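You operate a simulated robot arm through the tools that you are given. There is no shell and no other tool. Be economical: measure what you need, move in short steps, check, and stop when the job is done.

The job below is to be done with a simulated two-armed robot. You get a single attempt, and the scene is never put back.

TASK
Take the spare block that says "75" from the rack top and leave it on the right end of the crate table. Put the coil from the rack top in the gd returns. Stack the short runner marked "72" from the rack top on top of the short runner that says "95". Put the brown roll of strap on the rack top. Take the foam carton on the store counter top and put it away on the rack top. Put the primer can on the top of the sheet table. Stack the peg coil labelled "25" from the top of the grading bench on top of the peg coil that says "57". The order is free. Set down upright: foam carton, primer can.

The check looks at the end state, three seconds after you hand in, the way a careful person would. Anything else that was tipped, shoved, dropped, spilled or broken makes it a failure. Flat cloth is picked up by pressing the open fingertips on it (5 to 10 N) and closing them slowly along it; thin cloth reads only 2 to 8 mm in the jaws.

THE ROBOT
Two 7-joint arms with fingered hands on one trunk, on a base that drives. Base frame: it is fixed to the floor where the robot stands at the start and does not move with it; the origin is under the middle of the robot, x ahead of it, y to its left, z up; the surface under the hand at the start is at about z = 1.2. Lengths are in m, angles in degrees, forces in N, time in s.
The left shoulder is at the start at [0.021, 0.172, 1.498], the right one opposite. With the tool pointing down near the work surface each hand reaches from about 0.26 to 0.74 m from the robot's upright axis, wherever it stands, measured 20 degrees to its own side. Places, roughly: brown roll of strap (6x6x3 cm) [0.5, -4.2, 0.8]; coil [0.5, -0.75, 1.25]; foam carton [0.5, -4.75, 0.75]; peg coil [-4.5, 0, 0.75]; primer can [-4.25, -0.25, 1]; rack top [0.6, -0.3, 1.2]; returns (25x29 cm) [0.64, -2.1, 0.8]; right end of the crate table [-2.2, 1.9, 0.7]; short runner [0.5, -1.25, 1.25]; spare block [0.5, 0, 1.25]; top of the sheet table [-4.4, 1.8, 0.8]. Payload 4 kg a hand.
Tool frame (each hand has its own): the origin (TCP) lies between the finger pads and is the grasp point; the fingertips stand 0.026 m ahead of it; z points along the fingers, y is the line along which they close. The gripper opens to 0.132 m. The gripper's body begins 0.073 m behind the TCP. The gripper is a hand of 4 fingers: y runs from the thumb to the fingers, the wrist lies at [0, 0, -0.224] in the tool frame, and closing takes about 1.5 s.
Orientation is told as [roll, pitch, yaw] about the base's x, y, z axes, in that order, counted from this pose: with the fingers straight down and closing along the base's y, the tool's x points along the base's -x, its y along +y and its z along -z.

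THE INTERFACE
- The arms move only by the tool nudge_tool. It takes "left_deltas", "right_deltas" or both (then of equal length, played together; a hand with none holds still); each is a list that holds one entry, the list of rows, each a list of 6 numbers: the shift along the tool's x, y, z in cm, then the turn, a rotation vector about the tool's x, y, z in degrees. In form: [[[x, y, z, rx, ry, rz], ...]]. A call has 1 to 10 rows; each row shifts and turns the commanded pose from where the row before left it, along the tool's axes as they then stand. "left_hand" and "right_hand" are, for a hand that has rows, the opening, from 0 (shut) to 1 (fully open), set as the call begins (left out, the last holds). Rows are played at 5 a second. More than 0.05 m and 8.6 degrees between two rows, or a gripper value outside its range, and nothing of the call is played. Where a pose cannot be reached the arm comes as near as it can. A force on the tool above 40 N (or 10 N above the force at the start of the call, whichever is more), or a blocked arm, ends the call early, and 0.2 s more pass. Each finger travels about 0.045 m/s and halts on what it meets, pressing with about 31 N; the grip force reading is that of the motor and also rises with nothing between the fingers. The clock runs only during rows and for 0.2 s after the last one: add rows that do not move to give the fingers time. The reply holds the time, the measured pose of the TCP, the force on the tool along the base axes, the opening and the grip force, in the units named above and with some noise, with the torque about the TCP (base axes, N m) and any sound that the robot's microphone picked up, and new pictures: "pictures" is both (left out), scene, wrist or none (wrist: the cameras of the hands that moved).
- Cameras (640 x 400 px; columns grow to the right, rows downward): "scene" is now at [0.0956, -0.0377, 1.6872]; the picture's right is [-0.43, -0.90, 0.00], its down [-0.38, 0.18, -0.91] and it looks along [0.82, -0.39, -0.42] (base axes); focal length 280 px, centre (320, 200). "left" rides on the left gripper at [-0.069, 0.002, -0.097] in its tool frame; the picture's right is [-0.02, -1.00, 0.00], its down [0.82, -0.02, -0.58] and it looks along [0.58, -0.01, 0.82] (tool axes); focal length 270 px, centre (320, 200). "right" rides on the right gripper at [0.068, 0.002, -0.097] in its tool frame; the picture's right is [-0.02, 1.00, 0.00], its down [-0.82, -0.02, -0.58] and it looks along [-0.58, -0.01, 0.82] (tool axes); focal length 270 px, centre (320, 200). There is no depth. A picture from a camera that has moved, and an enlarged one, comes with that camera's place and axes in the base frame and with its lens.
- slide_trunk(by): slides the trunk up (or, below 0, down) by that many m; the arms and the scene camera ride with it, the base frame stays. It gives what a move gives, with no picture.
- steer(legs): drives the robot by 1 to 6 legs, each [ahead, turn to the left] in m and degrees, along the robot's own axes; the way and the turn of a leg run together, so that a leg with both is an arc; at most 1.5 m and 180 degrees a leg. The arms and the cameras ride along, it lands a little off, and it stops where it bumps. It gives what a move gives, and a new picture of the scene camera.
- curl_fingers(finger1, finger2, finger3, thumb_bend, hand): sets how far each is bent, from 0 (flat) to 1 (curled in); at 0.3 the hand is open as for a grip, at 0.7 the pads meet at the TCP. One left out holds its place. A second passes; each finger stops where it meets its share of the squeeze, and holds until it gets a number again. A gripper value or a shape takes the hand back. It gives what a move gives, with no picture; readings hold the bend of each and the force on the fingers (four entries, about 0 where the hand has none), thumb and palm.
- hand_shape(shape, hand): the hand has 4 fingers and takes this shape, open, in about a second: jaw (thumb against the fingers, like two jaws); tri (thumb and two fingers); tip (a fingertip pinch); poke (one finger out to press); point (the index stretched); flat (the hand flat); cup (the hand cupped); fist (a fist). The gripper value then closes the fingers along that shape, each until it touches; the sizes above hold for jaw. It gives what a move gives, with no picture.
- head_to(pan, tilt): turns the head with the scene camera to pan (to the left, within 86 degrees either way) and tilt (down, from -29 to 69), counted from straight ahead of the robot. It gives what a move gives, and a new picture of the scene camera.
- enlarge(camera, box): a new picture of the part [left, top, right, bottom] of that camera's present view, enlarged. No time passes.
- job_done(): hands the job in; it is judged then, once.

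Go step by step. Nothing tells you exact positions but the pictures and the camera data: compare them with the known pose of the tool, close in by small moves and look again before you grip or let go. The budget is 207 turns and 260 pictures, counting those below and the enlarged ones. Unless the task says otherwise, let go and move clear before handing in.

The tools are called as a command line: name --argument value ..., lists and objects as JSON in quotes. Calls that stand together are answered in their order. nudge_tool: Moves the arms, as the interface text tells. Its arguments: {"type":"object","properties":{"left_deltas":{"type":"array","items":{"type":"array","items":{"type":"array","items":{"type":"number"}}}},"left_hand":{"type":"number"},"right_deltas":{"type":"array","items":{"type":"array","items":{"type":"array","items":{"type":"number"}}}},"right_hand":{"type":"number"},"pictures":{"type":"string","enum":["both","scene","wrist","none"]}},"required":[]} The other tools are called the same way: slide_trunk (by) slides the trunk up or down; hand_shape (shape, hand) gives the hand a shape; curl_fingers (finger1, finger2, finger3, thumb_bend, hand) moves the fingers one by one; steer (legs) drives the base; head_to (pan, tilt) turns the head that bears the scene camera; enlarge (camera, box) takes an enlarged picture of a part of a camera's view; job_done () hands the job in.

At the start:

```text
clock: 0.0
left_ee_pos: [0.3959, -0.0614, 1.5342]
left_ee_rot: [0.0, 0.0, 0.2]
left_force: [-0.7, 0.0, -0.7]
left_wrist_torque: [0.01, -0.02, 0.0]
left_opening: 0.1319
left_grip_force: 0.0
left_shape: jaw
left_bend: [0.3, 0.3, 0.3, 0.3]
left_finger forces: [0.0, 0.0, 0.0, 0.0, 0.0, 0.0]
right_ee_pos: [0.3218, -0.3495, 1.4418]
right_ee_rot: [0.0, 0.0, 0.1]
right_force: [-0.2, 0.2, 0.5]
right_wrist_torque: [-0.02, -0.03, 0.03]
right_opening: 0.1317
right_grip_force: 0.1
right_shape: jaw
right_bend: [0.3, 0.3, 0.3, 0.3]
right_finger forces: [0.0, 0.1, 0.0, 0.0, 0.0, 0.1]
trunk travel left (down, up): [-0.725, 0.03]
robot x, y, heading: [-0.0018, -0.0017, 0.2]
head pan, tilt: [-25.2, 25.1]
```

scene: 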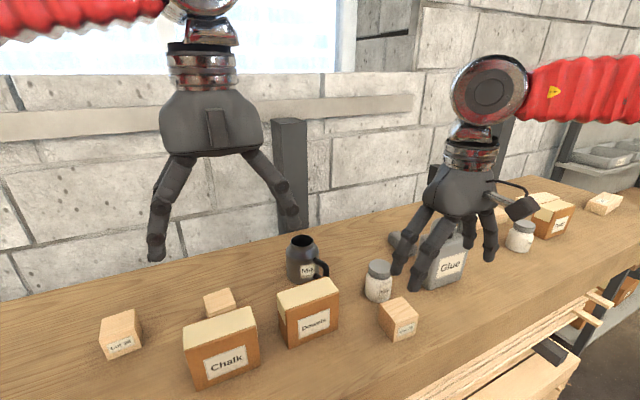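
right: 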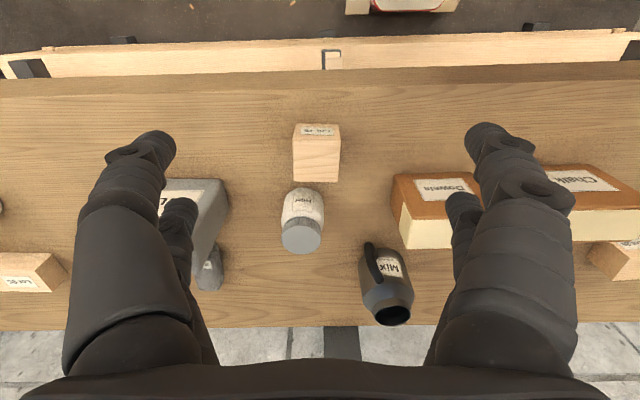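
left: 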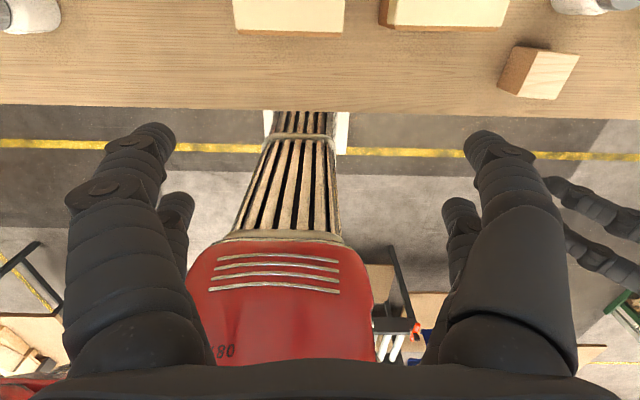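

I see the rack top with several light wooden blocks with labels, boxes and cans. First I read the labels.

enlarge --camera "scene" --box '[80, 220, 440, 400]'

enlarge --camera "scene" --box '[440, 160, 640, 280]'

head_to --pan 10 --tilt 35

head_to --pan -70 --tilt 25

```text
1.78 times, centred on (260, 310) of scene
camera zoom: at [0.0956, -0.0377, 1.6872], right [-0.43, -0.9, 0.0], down [-0.38, 0.18, -0.91], along [0.82, -0.39, -0.42], focal length 498 px, centre (427, 4)
```

zoom: 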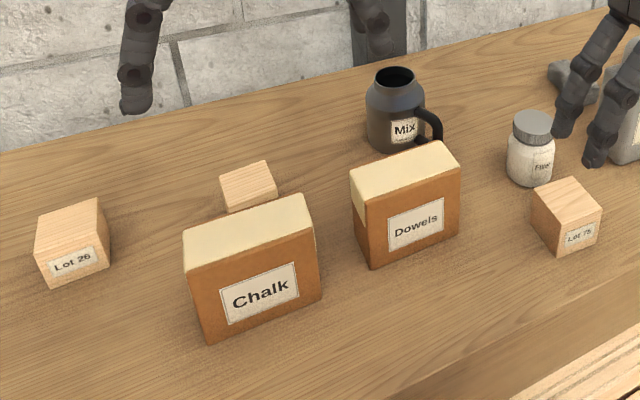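

```text
3.20 times, centred on (540, 220) of scene
camera zoom: at [0.0956, -0.0377, 1.6872], right [-0.43, -0.9, 0.0], down [-0.38, 0.18, -0.91], along [0.82, -0.39, -0.42], focal length 896 px, centre (-384, 136)
```

zoom: 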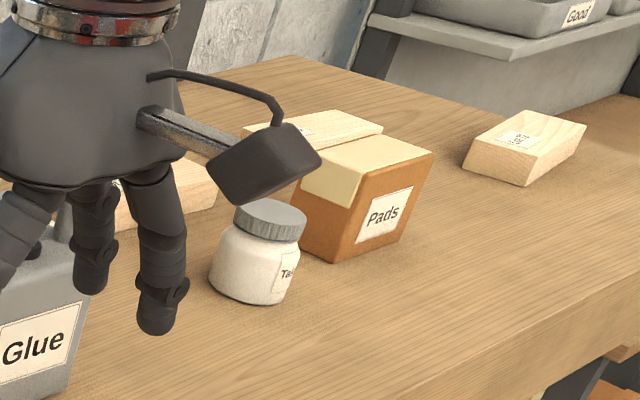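

```text
clock: 1.0
left_ee_pos: [0.3951, -0.0616, 1.5354]
left_ee_rot: [0.0, 0.0, 0.3]
left_force: [-1.3, -0.2, -0.3]
left_wrist_torque: [0.02, -0.03, -0.02]
left_opening: 0.1319
left_grip_force: 0.1
left_shape: jaw
left_bend: [0.3, 0.3, 0.3, 0.3]
left_finger forces: [0.1, 0.1, 0.0, 0.0, 0.0, 0.0]
right_ee_pos: [0.3225, -0.3497, 1.4429]
right_ee_rot: [0.0, 0.1, 0.1]
right_force: [-0.3, -0.1, -0.1]
right_wrist_torque: [0.02, -0.03, 0.02]
right_opening: 0.132
right_grip_force: 0.0
right_shape: jaw
right_bend: [0.3, 0.3, 0.3, 0.3]
right_finger forces: [0.0, 0.0, 0.1, 0.0, 0.1, 0.0]
trunk travel left (down, up): [-0.725, 0.03]
robot x, y, heading: [0.0007, 0.0007, -0.1]
head pan, tilt: [10.0, 35.0]
camera scene: at [0.099, 0.017, 1.6716], right [0.17, -0.98, 0.0], down [-0.57, -0.1, -0.82], along [0.81, 0.14, -0.57], focal length 280 px, centre (320, 200)
```

scene: 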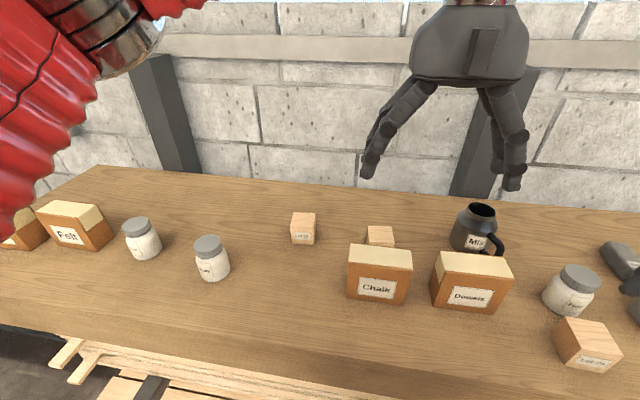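

```text
clock: 2.5
left_ee_pos: [0.395, -0.0616, 1.5349]
left_ee_rot: [0.0, 0.0, 0.3]
left_force: [-0.3, -0.1, 0.4]
left_wrist_torque: [0.01, 0.01, -0.01]
left_opening: 0.1319
left_grip_force: 0.1
left_shape: jaw
left_bend: [0.3, 0.3, 0.3, 0.3]
left_finger forces: [0.0, 0.1, 0.0, 0.0, 0.1, 0.0]
right_ee_pos: [0.322, -0.3491, 1.443]
right_ee_rot: [0.0, 0.0, 0.1]
right_force: [-0.8, -0.4, 0.1]
right_wrist_torque: [0.01, 0.01, -0.03]
right_opening: 0.1319
right_grip_force: 0.0
right_shape: jaw
right_bend: [0.3, 0.3, 0.3, 0.3]
right_finger forces: [0.1, 0.1, 0.0, 0.0, 0.1, 0.0]
trunk travel left (down, up): [-0.725, 0.03]
robot x, y, heading: [0.0043, -0.0006, 0.1]
head pan, tilt: [-70.0, 25.0]
camera scene: at [0.0438, -0.0849, 1.6873], right [-0.94, -0.34, 0.0], down [-0.15, 0.4, -0.91], along [0.31, -0.85, -0.42], focal length 280 px, centre (320, 200)
```

scene: 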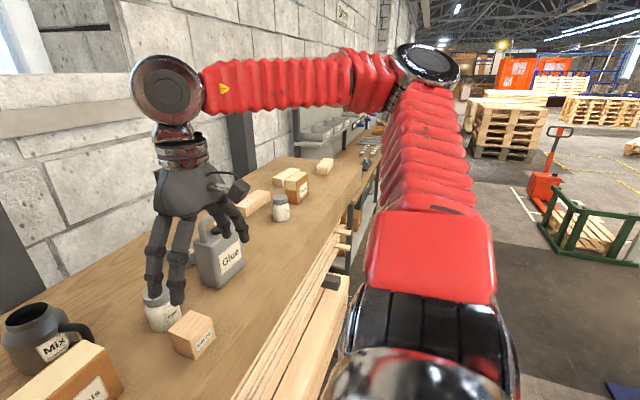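

I read the near block's label.

enlarge --camera "scene" --box '[140, 290, 240, 360]'

enlarge --camera "scene" --box '[220, 100, 400, 220]'

head_to --pan 10 --tilt 25

enlarge --camera "scene" --box '[270, 200, 430, 300]'

```text
5.71 times, centred on (190, 325) of scene
camera zoom: at [0.0438, -0.0849, 1.6873], right [-0.94, -0.34, 0.0], down [-0.15, 0.4, -0.91], along [0.31, -0.85, -0.42], focal length 1600 px, centre (1063, -514)
```

zoom: 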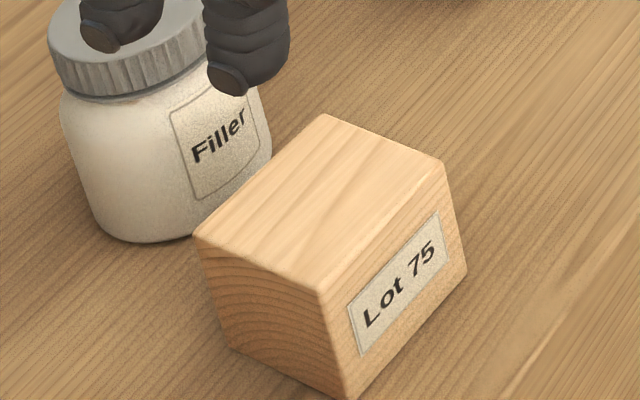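

```text
3.33 times, centred on (310, 160) of scene
camera zoom: at [0.0438, -0.0849, 1.6873], right [-0.94, -0.34, 0.0], down [-0.15, 0.4, -0.91], along [0.31, -0.85, -0.42], focal length 934 px, centre (353, 333)
```

zoom: 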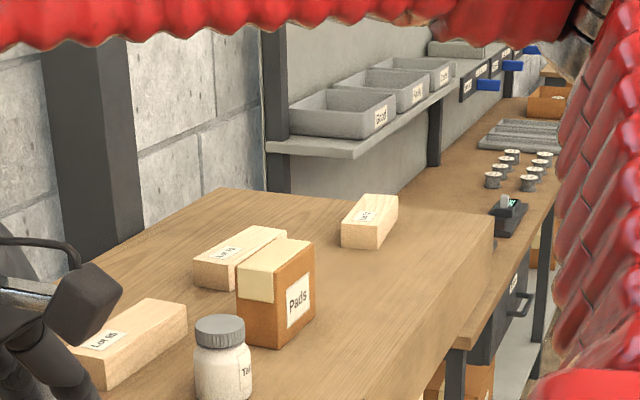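

```text
clock: 4.1
left_ee_pos: [0.3961, -0.0614, 1.5347]
left_ee_rot: [0.1, -0.1, 0.2]
left_force: [0.1, 0.4, 0.4]
left_wrist_torque: [0.0, 0.02, -0.02]
left_opening: 0.1317
left_grip_force: 0.1
left_shape: jaw
left_bend: [0.3, 0.3, 0.3, 0.3]
left_finger forces: [0.0, 0.0, 0.1, 0.0, 0.1, 0.1]
right_ee_pos: [0.3223, -0.3496, 1.4425]
right_ee_rot: [0.0, 0.0, 0.1]
right_force: [0.0, 0.0, -0.2]
right_wrist_torque: [0.02, -0.01, -0.03]
right_opening: 0.1316
right_grip_force: 0.1
right_shape: jaw
right_bend: [0.3, 0.3, 0.3, 0.3]
right_finger forces: [0.0, 0.0, 0.0, 0.0, 0.0, 0.0]
trunk travel left (down, up): [-0.725, 0.03]
robot x, y, heading: [-0.0016, 0.0007, 0.0]
head pan, tilt: [10.0, 25.0]
camera scene: at [0.103, 0.0175, 1.6873], right [0.17, -0.98, 0.0], down [-0.42, -0.07, -0.91], along [0.89, 0.16, -0.42], focal length 280 px, centre (320, 200)
```

scene: 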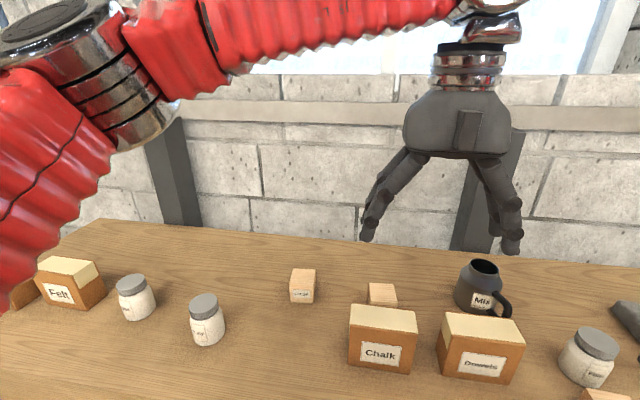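

```text
4.00 times, centred on (350, 250) of scene
camera zoom: at [0.103, 0.0175, 1.6873], right [0.17, -0.98, 0.0], down [-0.42, -0.07, -0.91], along [0.89, 0.16, -0.42], focal length 1120 px, centre (200, 0)
```

zoom: 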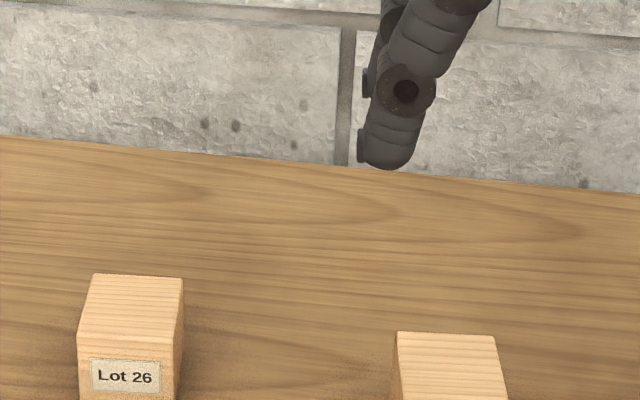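

Block 75 is clear near (0.45, -0.35). I now drive toward the runners and coil, backing off first.

steer --legs '[[-0.3, 0], [0, -90], [0.8, 0], [0, 90]]'

head_to --pan -10 --tilt 30

```text
clock: 9.1
left_ee_pos: [-0.1795, -0.3833, 1.5365]
left_ee_rot: [0.0, 0.0, -63.6]
left_force: [-0.4, 0.5, -0.6]
left_wrist_torque: [-0.02, 0.0, -0.01]
left_opening: 0.1318
left_grip_force: 0.1
left_shape: jaw
left_bend: [0.3, 0.3, 0.3, 0.3]
left_finger forces: [0.0, 0.1, 0.0, 0.0, 0.1, 0.0]
right_ee_pos: [-0.4716, -0.444, 1.4429]
right_ee_rot: [0.0, 0.0, -63.8]
right_force: [-0.5, -0.1, -0.2]
right_wrist_torque: [-0.02, -0.02, 0.02]
right_opening: 0.132
right_grip_force: 0.0
right_shape: jaw
right_bend: [0.3, 0.3, 0.3, 0.3]
right_finger forces: [0.0, 0.1, 0.1, 0.1, 0.0, 0.1]
trunk travel left (down, up): [-0.725, 0.03]
robot x, y, heading: [-0.2522, 0.023, -66.0]
head pan, tilt: [10.0, 25.0]
stopped in leg 2: the robot was blocked; the commanded pose is now the measured one
camera scene: at [-0.1953, -0.0611, 1.6874], right [-0.83, -0.56, 0.0], down [-0.24, 0.35, -0.91], along [0.51, -0.75, -0.42], focal length 280 px, centre (320, 200)
```

scene: 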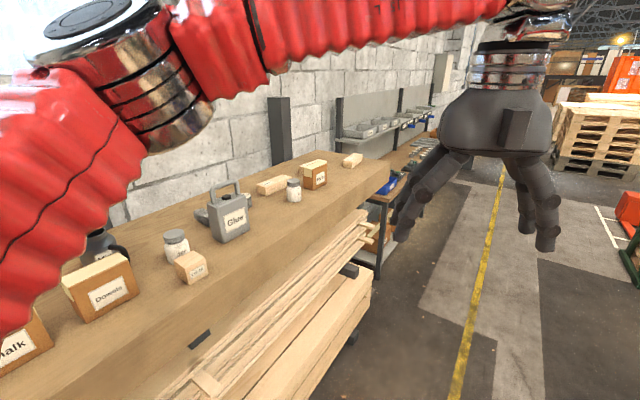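

```text
clock: 9.9
left_ee_pos: [-0.1764, -0.3825, 1.536]
left_ee_rot: [-0.2, 0.1, -63.6]
left_force: [0.0, -1.0, -0.4]
left_wrist_torque: [-0.06, 0.01, 0.0]
left_opening: 0.1319
left_grip_force: 0.0
left_shape: jaw
left_bend: [0.3, 0.3, 0.3, 0.3]
left_finger forces: [0.1, 0.0, 0.0, 0.0, 0.2, 0.0]
right_ee_pos: [-0.4682, -0.4431, 1.4436]
right_ee_rot: [-0.1, 0.1, -63.9]
right_force: [0.7, -0.1, -0.3]
right_wrist_torque: [0.01, 0.03, -0.03]
right_opening: 0.1318
right_grip_force: 0.0
right_shape: jaw
right_bend: [0.3, 0.3, 0.3, 0.3]
right_finger forces: [0.0, 0.0, 0.0, 0.0, 0.1, 0.0]
trunk travel left (down, up): [-0.725, 0.03]
robot x, y, heading: [-0.2517, 0.0284, -65.7]
head pan, tilt: [-10.0, 30.0]
camera scene: at [-0.2217, -0.0724, 1.6794], right [-0.97, -0.24, 0.0], down [-0.12, 0.49, -0.87], along [0.21, -0.84, -0.5], focal length 280 px, centre (320, 200)
```

scene: 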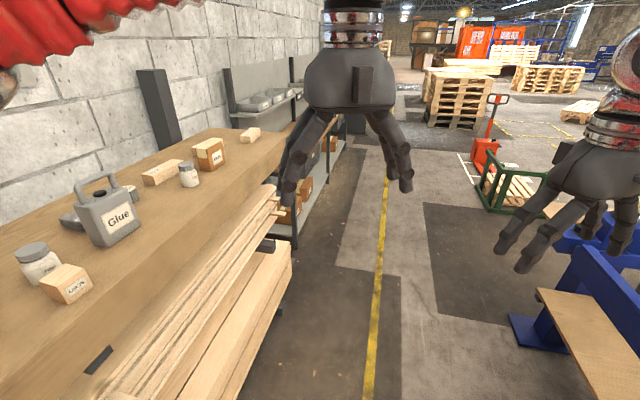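

The turn was blocked at heading -66; I look around to see by what.

head_to --pan -80 --tilt 45

head_to --pan 80 --tilt 45

head_to --pan 0 --tilt 65

```text
clock: 11.3
left_ee_pos: [-0.1776, -0.3834, 1.5363]
left_ee_rot: [0.0, 0.0, -63.6]
left_force: [0.8, 0.8, -0.5]
left_wrist_torque: [-0.02, 0.02, 0.02]
left_opening: 0.1323
left_grip_force: 0.1
left_shape: jaw
left_bend: [0.3, 0.3, 0.3, 0.3]
left_finger forces: [0.1, 0.0, 0.0, 0.0, 0.0, 0.0]
right_ee_pos: [-0.4696, -0.4439, 1.4432]
right_ee_rot: [0.0, 0.0, -63.8]
right_force: [0.4, 0.1, 0.3]
right_wrist_torque: [0.04, -0.02, -0.02]
right_opening: 0.132
right_grip_force: 0.1
right_shape: jaw
right_bend: [0.3, 0.3, 0.3, 0.3]
right_finger forces: [0.1, 0.0, 0.1, 0.1, 0.1, 0.0]
trunk travel left (down, up): [-0.725, 0.03]
robot x, y, heading: [-0.2497, 0.0233, -65.8]
head pan, tilt: [-80.0, 45.0]
camera scene: at [-0.3131, -0.0307, 1.6568], right [-0.56, 0.83, 0.0], down [0.59, 0.4, -0.71], along [-0.59, -0.39, -0.71], focal length 280 px, centre (320, 200)
```

scene: 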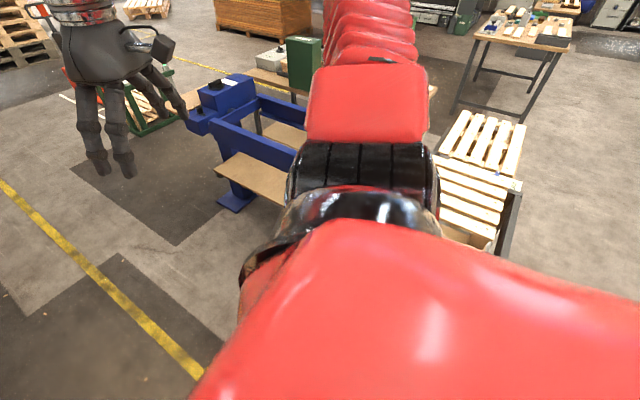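

```text
clock: 13.8
left_ee_pos: [-0.1796, -0.3844, 1.5367]
left_ee_rot: [-0.1, -0.1, -63.7]
left_force: [0.5, 0.0, -0.6]
left_wrist_torque: [0.05, 0.02, -0.01]
left_opening: 0.132
left_grip_force: 0.1
left_shape: jaw
left_bend: [0.3, 0.3, 0.3, 0.3]
left_finger forces: [0.0, 0.1, 0.1, 0.0, 0.1, 0.0]
right_ee_pos: [-0.4699, -0.4427, 1.4445]
right_ee_rot: [0.0, 0.0, -63.8]
right_force: [-0.8, 0.5, -0.2]
right_wrist_torque: [0.01, 0.0, -0.03]
right_opening: 0.132
right_grip_force: 0.1
right_shape: jaw
right_bend: [0.3, 0.3, 0.3, 0.3]
right_finger forces: [0.0, 0.0, 0.0, 0.0, 0.0, 0.1]
trunk travel left (down, up): [-0.725, 0.03]
robot x, y, heading: [-0.2511, 0.026, -66.1]
head pan, tilt: [80.0, 45.0]
camera scene: at [-0.1665, 0.0344, 1.6568], right [0.24, -0.97, 0.0], down [-0.69, -0.17, -0.71], along [0.69, 0.17, -0.71], focal length 280 px, centre (320, 200)
```

scene: 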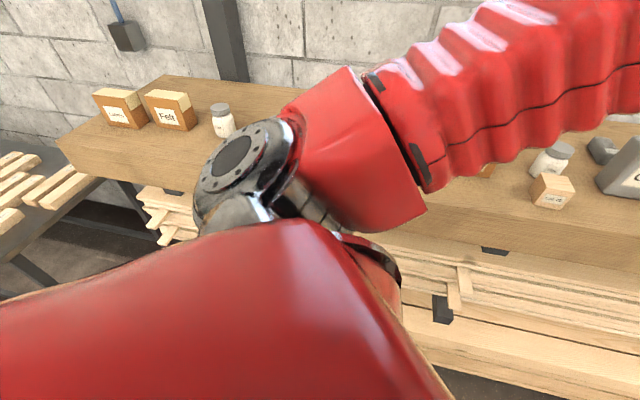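

```text
clock: 15.3
left_ee_pos: [-0.1789, -0.3832, 1.5361]
left_ee_rot: [-0.1, 0.0, -63.6]
left_force: [0.3, -0.3, -1.3]
left_wrist_torque: [0.01, -0.01, 0.01]
left_opening: 0.1319
left_grip_force: 0.0
left_shape: jaw
left_bend: [0.3, 0.3, 0.3, 0.3]
left_finger forces: [0.0, 0.0, 0.1, 0.0, 0.1, 0.2]
right_ee_pos: [-0.4699, -0.4427, 1.4431]
right_ee_rot: [0.0, 0.1, -63.8]
right_force: [0.3, -0.5, 0.5]
right_wrist_torque: [0.02, 0.01, -0.01]
right_opening: 0.132
right_grip_force: 0.0
right_shape: jaw
right_bend: [0.3, 0.3, 0.3, 0.3]
right_finger forces: [0.0, 0.1, 0.0, 0.0, 0.0, 0.0]
trunk travel left (down, up): [-0.725, 0.03]
robot x, y, heading: [-0.2545, 0.023, -66.0]
head pan, tilt: [0.0, 65.0]
camera scene: at [-0.2208, -0.0406, 1.6317], right [-0.91, -0.41, 0.0], down [-0.37, 0.83, -0.42], along [0.17, -0.39, -0.91], focal length 280 px, centre (320, 200)
```

scene: 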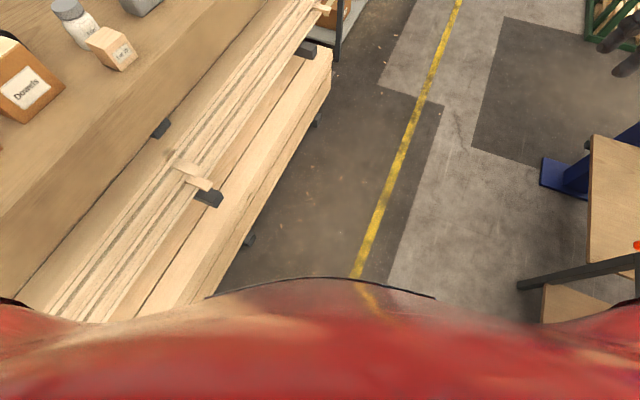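

The planks below the rack top protrude and probably caught the base. I back off and complete the turn.

steer --legs '[[-0.4, 0], [0, -24], [1.1, 0]]'

```text
clock: 24.5
left_ee_pos: [-0.5153, -1.1147, 1.5362]
left_ee_rot: [0.0, 0.0, -87.6]
left_force: [-0.7, 0.3, -0.5]
left_wrist_torque: [-0.02, 0.02, -0.01]
left_opening: 0.1318
left_grip_force: 0.1
left_shape: jaw
left_bend: [0.3, 0.3, 0.3, 0.3]
left_finger forces: [0.0, 0.0, 0.1, 0.0, 0.0, 0.0]
right_ee_pos: [-0.8058, -1.0491, 1.4433]
right_ee_rot: [0.0, 0.0, -88.0]
right_force: [-0.9, 0.2, -0.4]
right_wrist_torque: [0.01, 0.01, 0.0]
right_opening: 0.132
right_grip_force: 0.2
right_shape: jaw
right_bend: [0.3, 0.3, 0.3, 0.3]
right_finger forces: [0.0, 0.1, 0.0, 0.0, 0.0, 0.0]
trunk travel left (down, up): [-0.725, 0.03]
robot x, y, heading: [-0.4128, -0.7133, -90.4]
head pan, tilt: [0.0, 65.0]
camera scene: at [-0.4125, -0.7837, 1.6317], right [-1.0, 0.01, 0.0], down [0.0, 0.91, -0.42], along [0.0, -0.42, -0.91], focal length 280 px, centre (320, 200)
```

scene: 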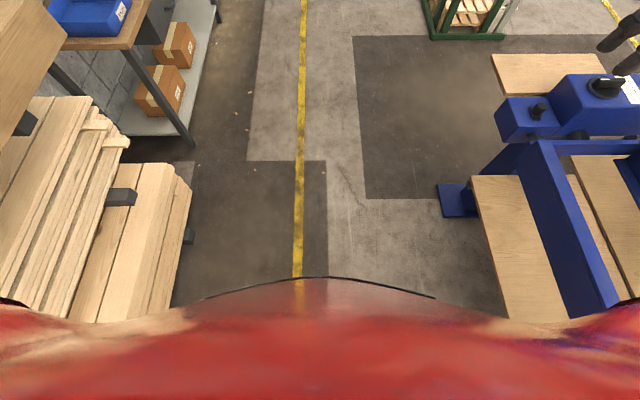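

steer --legs '[[0.2, 0], [0, 90]]'

head_to --pan 0 --tilt 25

```text
clock: 29.4
left_ee_pos: [-0.0613, -1.1405, 1.5372]
left_ee_rot: [0.1, 0.0, -16.1]
left_force: [0.9, -0.1, -0.8]
left_wrist_torque: [-0.02, 0.01, 0.0]
left_opening: 0.1322
left_grip_force: 0.1
left_shape: jaw
left_bend: [0.3, 0.3, 0.3, 0.3]
left_finger forces: [0.0, 0.1, 0.0, 0.1, 0.0, 0.0]
right_ee_pos: [-0.2133, -1.3959, 1.4433]
right_ee_rot: [0.1, 0.2, -16.0]
right_force: [-0.1, -0.3, 0.8]
right_wrist_torque: [0.03, 0.01, -0.01]
right_opening: 0.1319
right_grip_force: 0.1
right_shape: jaw
right_bend: [0.3, 0.3, 0.3, 0.3]
right_finger forces: [0.0, 0.0, 0.1, 0.0, 0.1, 0.1]
trunk travel left (down, up): [-0.725, 0.03]
robot x, y, heading: [-0.4318, -0.9671, -16.3]
head pan, tilt: [0.0, 65.0]
stopped in leg 2: the robot was blocked; the commanded pose is now the measured one
camera scene: at [-0.3611, -0.9905, 1.6317], right [-0.28, -0.96, 0.0], down [-0.87, 0.26, -0.42], along [0.4, -0.12, -0.91], focal length 280 px, centre (320, 200)
```

scene: 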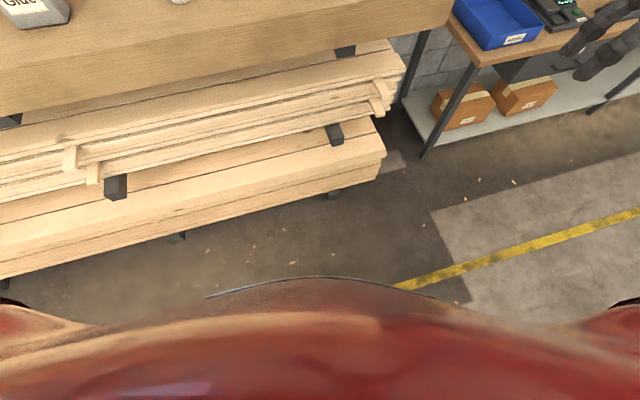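

```text
clock: 30.5
left_ee_pos: [-0.0606, -1.1391, 1.5378]
left_ee_rot: [0.0, 0.1, -16.1]
left_force: [-0.5, 0.5, 0.0]
left_wrist_torque: [-0.02, 0.01, 0.01]
left_opening: 0.1324
left_grip_force: 0.1
left_shape: jaw
left_bend: [0.3, 0.3, 0.3, 0.3]
left_finger forces: [0.1, 0.1, 0.0, 0.1, 0.0, 0.0]
right_ee_pos: [-0.2135, -1.3948, 1.4438]
right_ee_rot: [0.0, 0.2, -16.2]
right_force: [0.3, 0.7, 0.3]
right_wrist_torque: [0.0, 0.0, 0.03]
right_opening: 0.1318
right_grip_force: 0.0
right_shape: jaw
right_bend: [0.3, 0.3, 0.3, 0.3]
right_finger forces: [0.0, 0.0, 0.0, 0.0, 0.0, 0.0]
trunk travel left (down, up): [-0.725, 0.03]
robot x, y, heading: [-0.4319, -0.9713, -16.6]
head pan, tilt: [0.0, 25.0]
camera scene: at [-0.3311, -0.9984, 1.6873], right [-0.28, -0.96, 0.0], down [-0.41, 0.12, -0.91], along [0.87, -0.26, -0.42], focal length 280 px, centre (320, 200)
```

scene: 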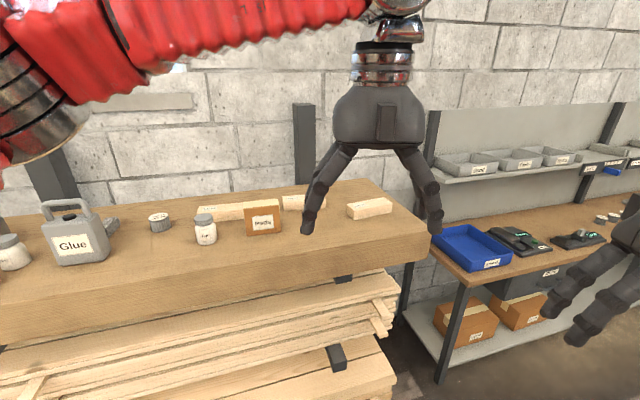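

The coil is between the Glue can and the jar; a blue tray is on the next bench. I move ahead, finish the turn and look close.

steer --legs '[[0.2, 0], [0, 16.5]]'

enlarge --camera "scene" --box '[400, 120, 640, 270]'

enlarge --camera "scene" --box '[60, 180, 400, 330]'

```text
clock: 33.1
left_ee_pos: [0.1588, -1.0823, 1.5375]
left_ee_rot: [-0.1, -0.1, 0.5]
left_force: [-1.0, -0.4, -0.1]
left_wrist_torque: [-0.03, -0.03, -0.02]
left_opening: 0.1321
left_grip_force: 0.0
left_shape: jaw
left_bend: [0.3, 0.3, 0.3, 0.3]
left_finger forces: [0.0, 0.0, 0.0, 0.0, 0.0, 0.0]
right_ee_pos: [0.0885, -1.3711, 1.4446]
right_ee_rot: [0.2, 0.1, 0.5]
right_force: [-0.2, 0.6, -0.6]
right_wrist_torque: [0.04, -0.01, 0.04]
right_opening: 0.1321
right_grip_force: 0.1
right_shape: jaw
right_bend: [0.3, 0.3, 0.3, 0.3]
right_finger forces: [0.0, 0.0, 0.0, 0.0, 0.0, 0.0]
trunk travel left (down, up): [-0.725, 0.03]
robot x, y, heading: [-0.2378, -1.0349, 0.7]
head pan, tilt: [0.0, 25.0]
camera scene: at [-0.1386, -1.0371, 1.6875], right [0.01, -1.0, 0.0], down [-0.42, 0.0, -0.91], along [0.91, 0.01, -0.42], focal length 280 px, centre (320, 200)
```

scene: 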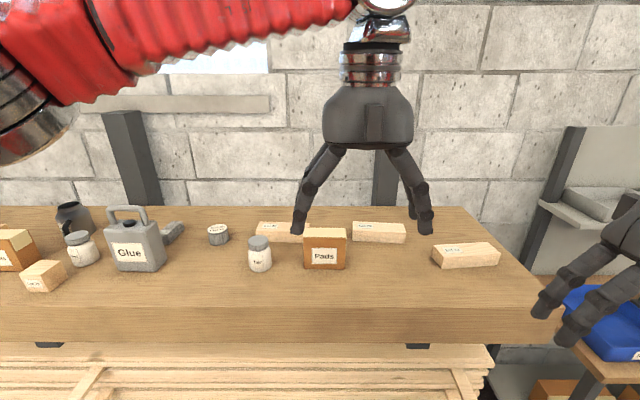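

```text
2.67 times, centred on (520, 195) of scene
camera zoom: at [-0.1386, -1.0371, 1.6875], right [0.01, -1.0, 0.0], down [-0.42, 0.0, -0.91], along [0.91, 0.01, -0.42], focal length 747 px, centre (-213, 213)
```

zoom: 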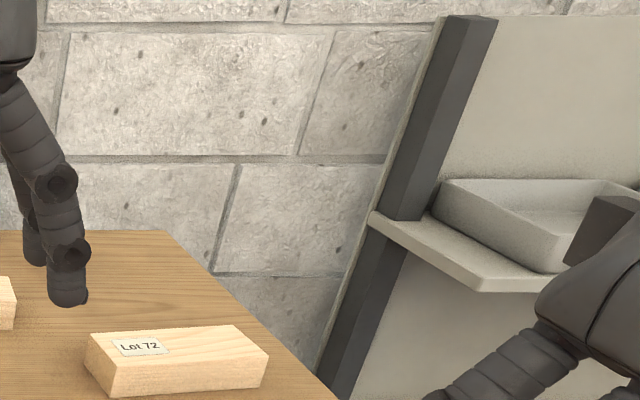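

```text
1.88 times, centred on (230, 255) of scene
camera zoom: at [-0.1386, -1.0371, 1.6875], right [0.01, -1.0, 0.0], down [-0.42, 0.0, -0.91], along [0.91, 0.01, -0.42], focal length 527 px, centre (489, 96)
```

zoom: 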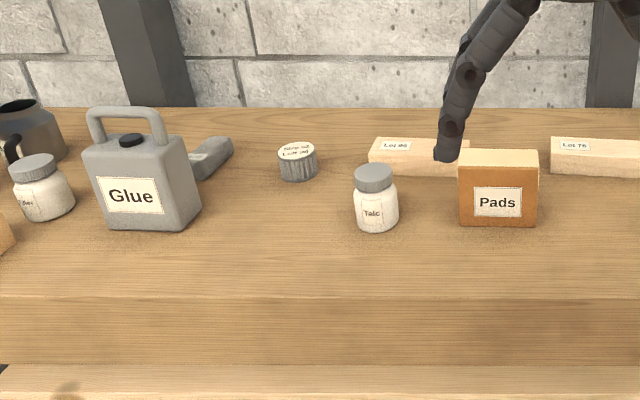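

enlarge --camera "scene" --box '[250, 210, 410, 280]'

enlarge --camera "scene" --box '[200, 215, 240, 250]'

```text
4.00 times, centred on (330, 245) of scene
camera zoom: at [-0.1386, -1.0371, 1.6875], right [0.01, -1.0, 0.0], down [-0.42, 0.0, -0.91], along [0.91, 0.01, -0.42], focal length 1120 px, centre (280, 20)
```

zoom: 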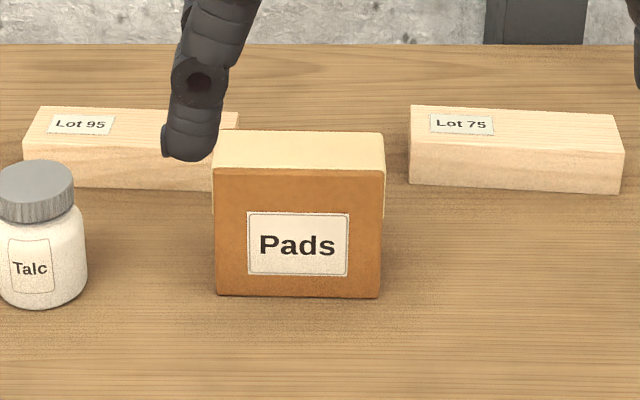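

```text
11.43 times, centred on (220, 232) of scene
camera zoom: at [-0.1386, -1.0371, 1.6875], right [0.01, -1.0, 0.0], down [-0.42, 0.0, -0.91], along [0.91, 0.01, -0.42], focal length 3201 px, centre (1463, -171)
```

zoom: 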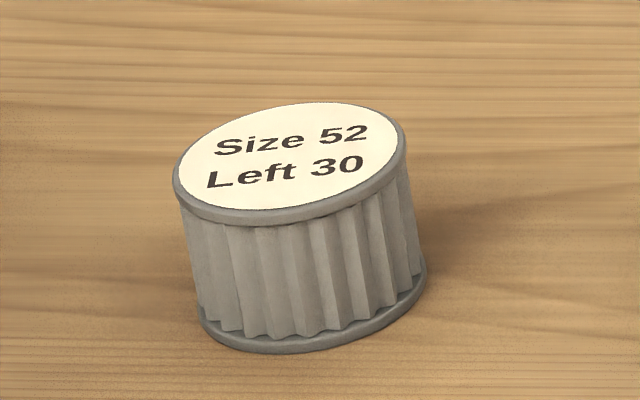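

Runner 72 is at about (0.50,-1.43), 95 at (0.62,-0.91), coil at (0.59,-0.72). I edge to the right and closer.

steer --legs '[[0, -35], [0.2, 0], [0, 35]]'

```text
clock: 38.5
left_ee_pos: [0.3281, -1.1921, 1.5377]
left_ee_rot: [0.0, 0.0, 0.9]
left_force: [0.9, -0.7, 0.1]
left_wrist_torque: [-0.01, -0.01, -0.03]
left_opening: 0.1318
left_grip_force: 0.1
left_shape: jaw
left_bend: [0.3, 0.3, 0.3, 0.3]
left_finger forces: [0.1, 0.1, 0.0, 0.0, 0.0, 0.1]
right_ee_pos: [0.2586, -1.4814, 1.445]
right_ee_rot: [-0.1, 0.3, 0.8]
right_force: [1.4, 0.3, 0.4]
right_wrist_torque: [-0.03, 0.02, 0.03]
right_opening: 0.1318
right_grip_force: 0.0
right_shape: jaw
right_bend: [0.3, 0.3, 0.3, 0.3]
right_finger forces: [0.1, 0.0, 0.0, 0.1, 0.0, 0.0]
trunk travel left (down, up): [-0.725, 0.03]
robot x, y, heading: [-0.0771, -1.1576, 0.9]
head pan, tilt: [0.0, 25.0]
camera scene: at [0.03, -1.1576, 1.6872], right [0.01, -1.0, 0.0], down [-0.42, -0.01, -0.91], along [0.91, 0.01, -0.42], focal length 280 px, centre (320, 200)
```

scene: 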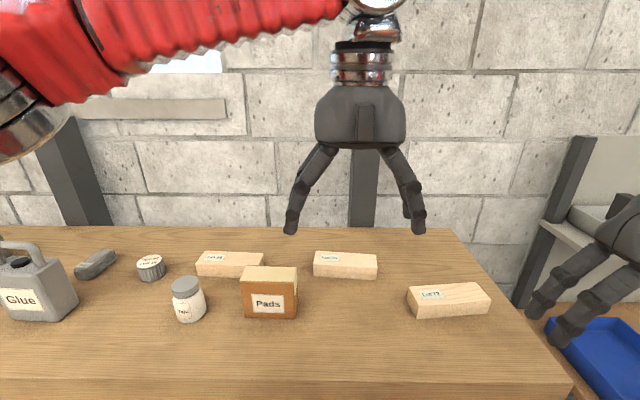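

I turn the right tool by 85° while moving over the runner, high up.

nudge_tool --right_deltas '[[[-2, 0, 0, 0, 0, -8.5], [0, 0, 0, 0, 0, -8.5], [0, 0, 0, 0, 0, -8.5], [0, 0, 0, 0, 0, -8.5], [0, 0, 0, 0, 0, -8.5], [0, 0, 0, 0, 0, -8.5], [0, 0, 0, 0, 0, -8.5], [0, 0, 0, 0, 0, -8.5], [0, 0, 0, 0, 0, -8.5], [0, 0, 0, 0, 0, -8.5]]]' --pictures "none"

```text
clock: 40.7
left_ee_pos: [0.3268, -1.1933, 1.5382]
left_ee_rot: [0.0, -0.2, 0.9]
left_force: [0.1, -0.3, -1.4]
left_wrist_torque: [0.01, 0.0, -0.01]
left_opening: 0.1319
left_grip_force: 0.0
left_shape: jaw
left_bend: [0.3, 0.3, 0.3, 0.3]
left_finger forces: [0.0, 0.0, 0.0, 0.1, 0.0, 0.1]
right_ee_pos: [0.2784, -1.4829, 1.4446]
right_ee_rot: [0.2, 0.0, 86.1]
right_force: [0.1, -0.2, -0.5]
right_wrist_torque: [0.02, 0.0, 0.01]
right_opening: 0.1321
right_grip_force: 0.0
right_shape: jaw
right_bend: [0.3, 0.3, 0.3, 0.3]
right_finger forces: [0.0, 0.1, 0.1, 0.0, 0.0, 0.0]
trunk travel left (down, up): [-0.725, 0.03]
robot x, y, heading: [-0.0757, -1.1609, 0.9]
head pan, tilt: [0.0, 25.0]
```

nudge_tool --right_deltas '[[[-1.44, -4.45, 0, 0, 0, 0], [-1.44, -4.45, 0, 0, 0, 0], [-1.44, -4.45, 0, 0, 0, 0], [-1.44, -4.45, 0, 0, 0, 0], [-1.44, -4.45, 0, 0, 0, 0], [0, 0, 0, 0, 0, -5], [0, 0, 0, 0, 0, -5], [0, 0, 0, 0, 0, 0]]]' --pictures "both"

```text
clock: 42.5
left_ee_pos: [0.3292, -1.1937, 1.5379]
left_ee_rot: [0.1, 0.0, 0.8]
left_force: [-0.5, -0.4, 1.1]
left_wrist_torque: [0.03, 0.0, 0.01]
left_opening: 0.1321
left_grip_force: 0.1
left_shape: jaw
left_bend: [0.3, 0.3, 0.3, 0.3]
left_finger forces: [0.0, 0.1, 0.0, 0.1, 0.0, 0.0]
right_ee_pos: [0.5068, -1.4268, 1.4424]
right_ee_rot: [0.2, 0.0, 95.9]
right_force: [0.1, -0.5, 0.2]
right_wrist_torque: [0.01, 0.01, 0.02]
right_opening: 0.1322
right_grip_force: 0.1
right_shape: jaw
right_bend: [0.3, 0.3, 0.3, 0.3]
right_finger forces: [0.0, 0.1, 0.1, 0.0, 0.1, 0.0]
trunk travel left (down, up): [-0.725, 0.03]
robot x, y, heading: [-0.0753, -1.16, 0.9]
head pan, tilt: [0.0, 25.0]
camera scene: at [0.0306, -1.1587, 1.6872], right [0.01, -1.0, 0.0], down [-0.42, -0.01, -0.91], along [0.91, 0.01, -0.42], focal length 280 px, centre (320, 200)
camera right: at [0.5122, -1.4949, 1.5395], right [-1.0, -0.08, 0.0], down [-0.06, 0.81, 0.58], along [-0.05, 0.58, -0.82], focal length 270 px, centre (320, 200)
```

scene: 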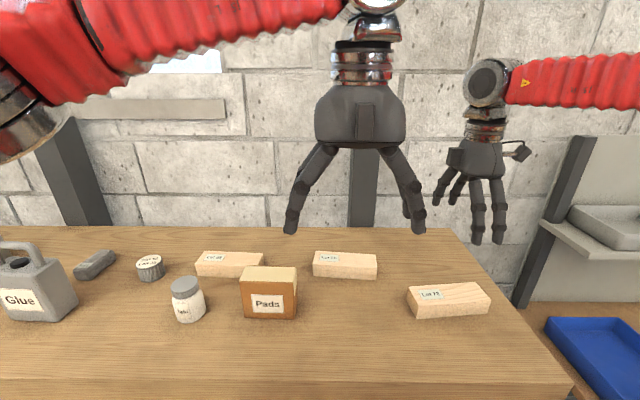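
right: 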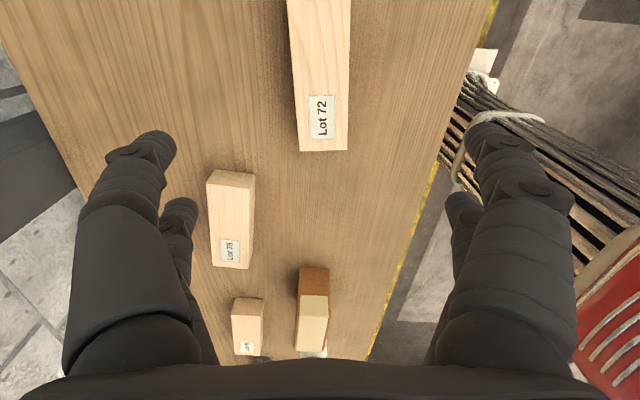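

Well aligned; the runner's centre is about 1.5 cm further out. I descend over it.

nudge_tool --right_deltas '[[[1.5, 0, 4, 0, 0, 0], [0, 0, 4, 0, 0, 0], [0, 0, 4, 0, 0, 0], [0, 0, 4, 0, 0, 0], [0, 0, 2, 0, 0, 0], [0, 0, 1.5, 0, 0, 0], [0, 0, 0, 0, 0, 0]]]' --pictures "both"

```text
clock: 44.1
left_ee_pos: [0.3277, -1.1942, 1.5398]
left_ee_rot: [-0.1, 0.0, 0.9]
left_force: [0.2, 0.5, 0.2]
left_wrist_torque: [-0.01, -0.01, -0.01]
left_opening: 0.1319
left_grip_force: 0.1
left_shape: jaw
left_bend: [0.3, 0.3, 0.3, 0.3]
left_finger forces: [0.0, 0.0, 0.1, 0.0, 0.1, 0.0]
right_ee_pos: [0.5073, -1.4416, 1.247]
right_ee_rot: [0.3, -0.1, 95.8]
right_force: [-0.6, 0.1, -0.1]
right_wrist_torque: [-0.01, -0.01, -0.02]
right_opening: 0.1321
right_grip_force: 0.1
right_shape: jaw
right_bend: [0.3, 0.3, 0.3, 0.3]
right_finger forces: [0.1, 0.0, 0.1, 0.0, 0.0, 0.0]
trunk travel left (down, up): [-0.725, 0.03]
robot x, y, heading: [-0.0798, -1.1615, 0.8]
head pan, tilt: [0.0, 25.0]
camera scene: at [0.0295, -1.1585, 1.6873], right [0.01, -1.0, 0.0], down [-0.42, -0.01, -0.91], along [0.91, 0.01, -0.42], focal length 280 px, centre (320, 200)
camera right: at [0.5121, -1.5095, 1.3444], right [-1.0, -0.08, 0.0], down [-0.06, 0.81, 0.58], along [-0.05, 0.58, -0.82], focal length 270 px, centre (320, 200)
```

scene: 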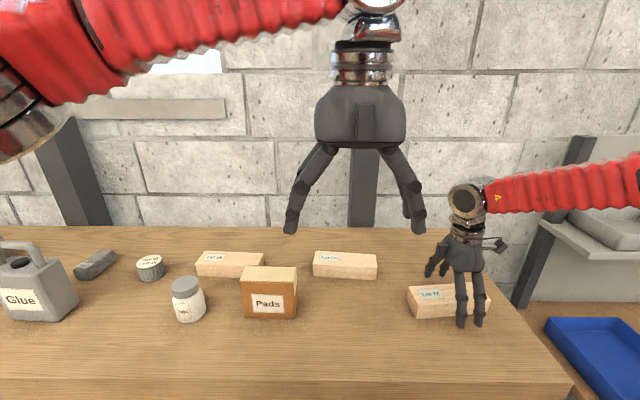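
right: 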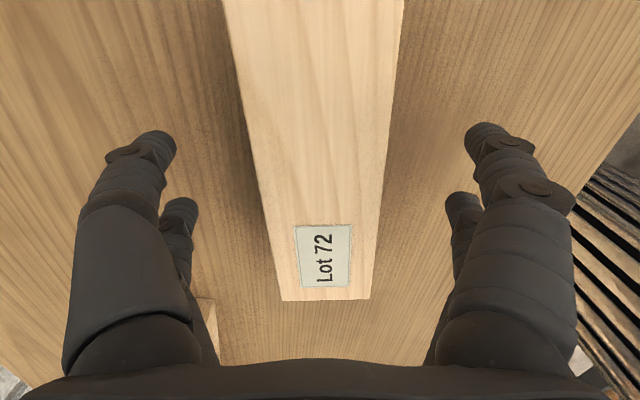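

nudge_tool --right_deltas '[[[0, 0, 1, 0, 0, 0], [0, 0, 0, 0, 0, 0]]]' --pictures "none"

nudge_tool --right_deltas '[[[0, 0, 0, 0, 0, 0], [0, 0, 0, 0, 0, 0], [0, 0, 0, 0, 0, 0], [0, 0, 0, 0, 0, 0], [0, 0, 0, 0, 0, 0], [0, 0, 0, 0, 0, 0], [0, 0, 0, 0, 0, 0], [0, 0, 0, 0, 0, 0]]]' --right_hand 0 --pictures "wrist"

```text
clock: 44.7
left_ee_pos: [0.3281, -1.1938, 1.5382]
left_ee_rot: [0.1, 0.0, 0.8]
left_force: [0.1, 0.8, -0.5]
left_wrist_torque: [0.02, -0.01, 0.0]
left_opening: 0.132
left_grip_force: 0.0
left_shape: jaw
left_bend: [0.3, 0.3, 0.3, 0.3]
left_finger forces: [0.1, 0.0, 0.0, 0.0, 0.0, 0.0]
right_ee_pos: [0.5062, -1.4414, 1.2382]
right_ee_rot: [0.1, -0.1, 95.8]
right_force: [-0.2, -0.2, 0.6]
right_wrist_torque: [0.02, -0.01, 0.0]
right_opening: 0.1322
right_grip_force: 0.1
right_shape: jaw
right_bend: [0.3, 0.3, 0.3, 0.3]
right_finger forces: [0.0, 0.0, 0.0, 0.0, 0.0, 0.1]
trunk travel left (down, up): [-0.725, 0.03]
robot x, y, heading: [-0.0746, -1.1638, 0.8]
head pan, tilt: [0.0, 25.0]
```

```text
clock: 46.5
left_ee_pos: [0.3277, -1.1945, 1.5391]
left_ee_rot: [-0.1, 0.1, 0.8]
left_force: [-0.5, 0.5, 0.0]
left_wrist_torque: [-0.01, -0.03, 0.0]
left_opening: 0.1323
left_grip_force: 0.1
left_shape: jaw
left_bend: [0.3, 0.3, 0.3, 0.3]
left_finger forces: [0.0, 0.0, 0.0, 0.0, 0.0, 0.0]
right_ee_pos: [0.5058, -1.4411, 1.2384]
right_ee_rot: [0.2, -0.1, 95.9]
right_force: [0.7, 0.0, -0.7]
right_wrist_torque: [-0.01, -0.02, -0.04]
right_opening: 0.0507
right_grip_force: 30.8
right_shape: jaw
right_bend: [0.73, 0.73, 0.73, 0.7]
right_finger forces: [28.3, 28.3, 28.0, 0.1, 28.4, 0.1]
trunk travel left (down, up): [-0.725, 0.03]
robot x, y, heading: [-0.0747, -1.1589, 0.8]
head pan, tilt: [0.0, 25.0]
camera right: at [0.512, -1.5099, 1.3346], right [-1.0, -0.08, 0.0], down [-0.06, 0.81, 0.58], along [-0.05, 0.58, -0.82], focal length 270 px, centre (320, 200)
```

right: 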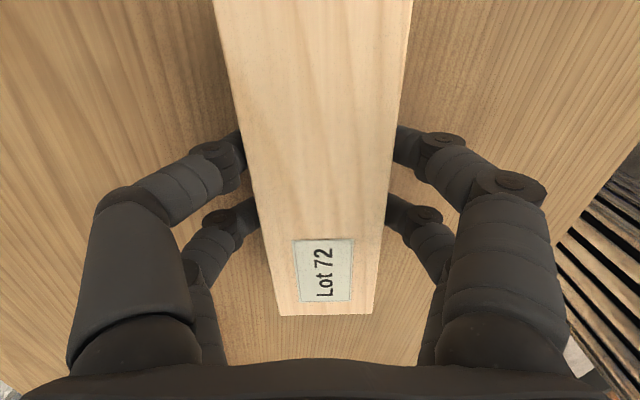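

Gripped. I lift, retract the hand, and drive to the left for the stacking.

nudge_tool --right_deltas '[[[0, 0, -3, 0, 0, 0], [0, 0, -4, 0, 0, 0], [0, 0, -5, 0, 0, 0], [0, 0, -5, 0, 0, 0], [0, 0, -4, 0, 0, 0], [0, 4.5, 0, 0, 0, 0], [0, 4.5, 0, 0, 0, 0], [0, 4.5, 0, 0, 0, 0], [0, 4.5, 0, 0, 0, 0]]]' --pictures "none"

steer --legs '[[0, -35], [-0.25, 0], [0, 70], [0.32, 0], [0, -35]]'

```text
clock: 48.5
left_ee_pos: [0.3254, -1.1948, 1.5388]
left_ee_rot: [0.1, -0.2, 0.8]
left_force: [0.2, 0.6, 0.0]
left_wrist_torque: [0.04, -0.02, 0.02]
left_opening: 0.132
left_grip_force: 0.1
left_shape: jaw
left_bend: [0.3, 0.3, 0.3, 0.3]
left_finger forces: [0.1, 0.1, 0.0, 0.0, 0.0, 0.1]
right_ee_pos: [0.3219, -1.4601, 1.4493]
right_ee_rot: [-0.1, -0.1, 95.8]
right_force: [-0.2, 0.4, -1.7]
right_wrist_torque: [0.01, -0.05, 0.05]
right_opening: 0.0502
right_grip_force: 31.0
right_shape: jaw
right_bend: [0.73, 0.73, 0.73, 0.7]
right_finger forces: [28.5, 28.4, 28.2, 0.0, 28.6, 0.1]
trunk travel left (down, up): [-0.725, 0.03]
robot x, y, heading: [-0.0758, -1.1619, 0.6]
head pan, tilt: [0.0, 25.0]
```

```text
clock: 57.3
left_ee_pos: [0.3044, -0.651, 1.5384]
left_ee_rot: [0.1, 0.3, 35.0]
left_force: [0.8, 0.6, -1.1]
left_wrist_torque: [-0.01, 0.02, -0.02]
left_opening: 0.1321
left_grip_force: 0.1
left_shape: jaw
left_bend: [0.3, 0.3, 0.3, 0.3]
left_finger forces: [0.1, 0.0, 0.1, 0.0, 0.0, 0.0]
right_ee_pos: [0.4531, -0.8714, 1.4475]
right_ee_rot: [0.6, -0.2, 129.7]
right_force: [1.1, 0.7, -1.1]
right_wrist_torque: [0.01, 0.03, -0.03]
right_opening: 0.0499
right_grip_force: 31.4
right_shape: jaw
right_bend: [0.73, 0.73, 0.73, 0.7]
right_finger forces: [28.8, 28.7, 28.7, 0.1, 28.9, 0.0]
trunk travel left (down, up): [-0.725, 0.03]
robot x, y, heading: [-0.0367, -0.8734, 37.2]
head pan, tilt: [0.0, 25.0]
stopped in leg 4: the robot was blocked; the commanded pose is now the measured one
camera scene: at [0.053, -0.8107, 1.6869], right [0.6, -0.8, 0.0], down [-0.34, -0.26, -0.9], along [0.72, 0.55, -0.43], focal length 280 px, centre (320, 200)
```

scene: 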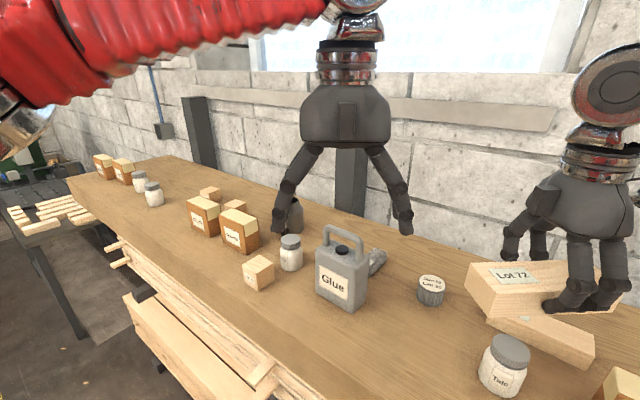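

steer --legs '[[-0.05, 0], [0, -36]]'

```text
clock: 60.1
left_ee_pos: [0.3294, -0.9245, 1.5388]
left_ee_rot: [0.1, 0.0, -1.2]
left_force: [0.2, -1.0, 0.3]
left_wrist_torque: [-0.02, -0.04, -0.01]
left_opening: 0.132
left_grip_force: 0.0
left_shape: jaw
left_bend: [0.3, 0.3, 0.3, 0.3]
left_finger forces: [0.0, 0.0, 0.0, 0.1, 0.0, 0.0]
right_ee_pos: [0.3177, -1.1899, 1.4489]
right_ee_rot: [0.2, -0.2, 93.6]
right_force: [1.0, 0.2, -1.5]
right_wrist_torque: [-0.02, -0.02, 0.0]
right_opening: 0.0498
right_grip_force: 30.6
right_shape: jaw
right_bend: [0.73, 0.73, 0.73, 0.7]
right_finger forces: [28.5, 28.4, 28.2, 0.0, 28.4, 0.0]
trunk travel left (down, up): [-0.725, 0.03]
robot x, y, heading: [-0.079, -0.8746, 1.3]
head pan, tilt: [0.0, 25.0]
camera scene: at [0.0303, -0.8738, 1.6873], right [0.02, -1.0, 0.0], down [-0.42, -0.01, -0.91], along [0.91, 0.02, -0.42], focal length 280 px, centre (320, 200)
```

scene: 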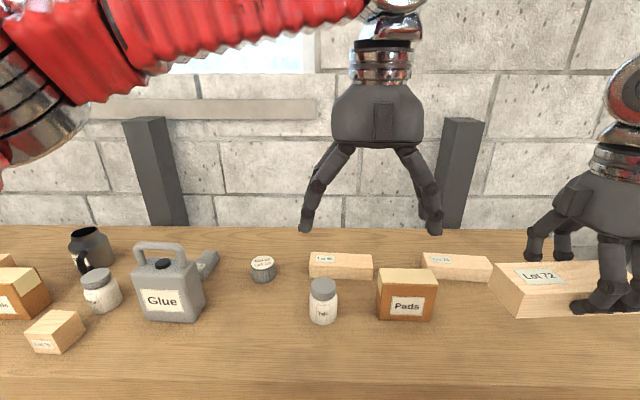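

enlarge --camera "scene" --box '[230, 225, 450, 335]'

```text
2.91 times, centred on (340, 280) of scene
camera zoom: at [0.0303, -0.8738, 1.6873], right [0.02, -1.0, 0.0], down [-0.42, -0.01, -0.91], along [0.91, 0.02, -0.42], focal length 815 px, centre (262, -33)
```

zoom: 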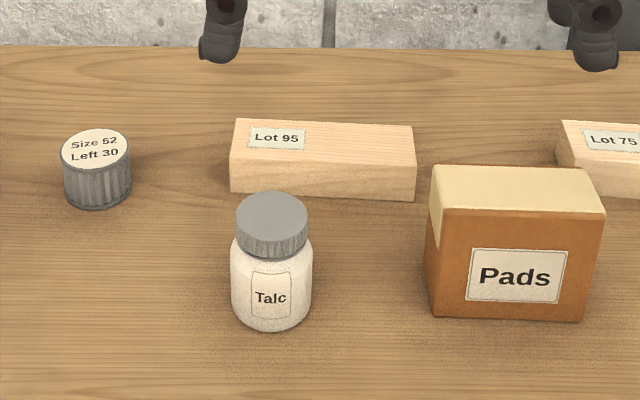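

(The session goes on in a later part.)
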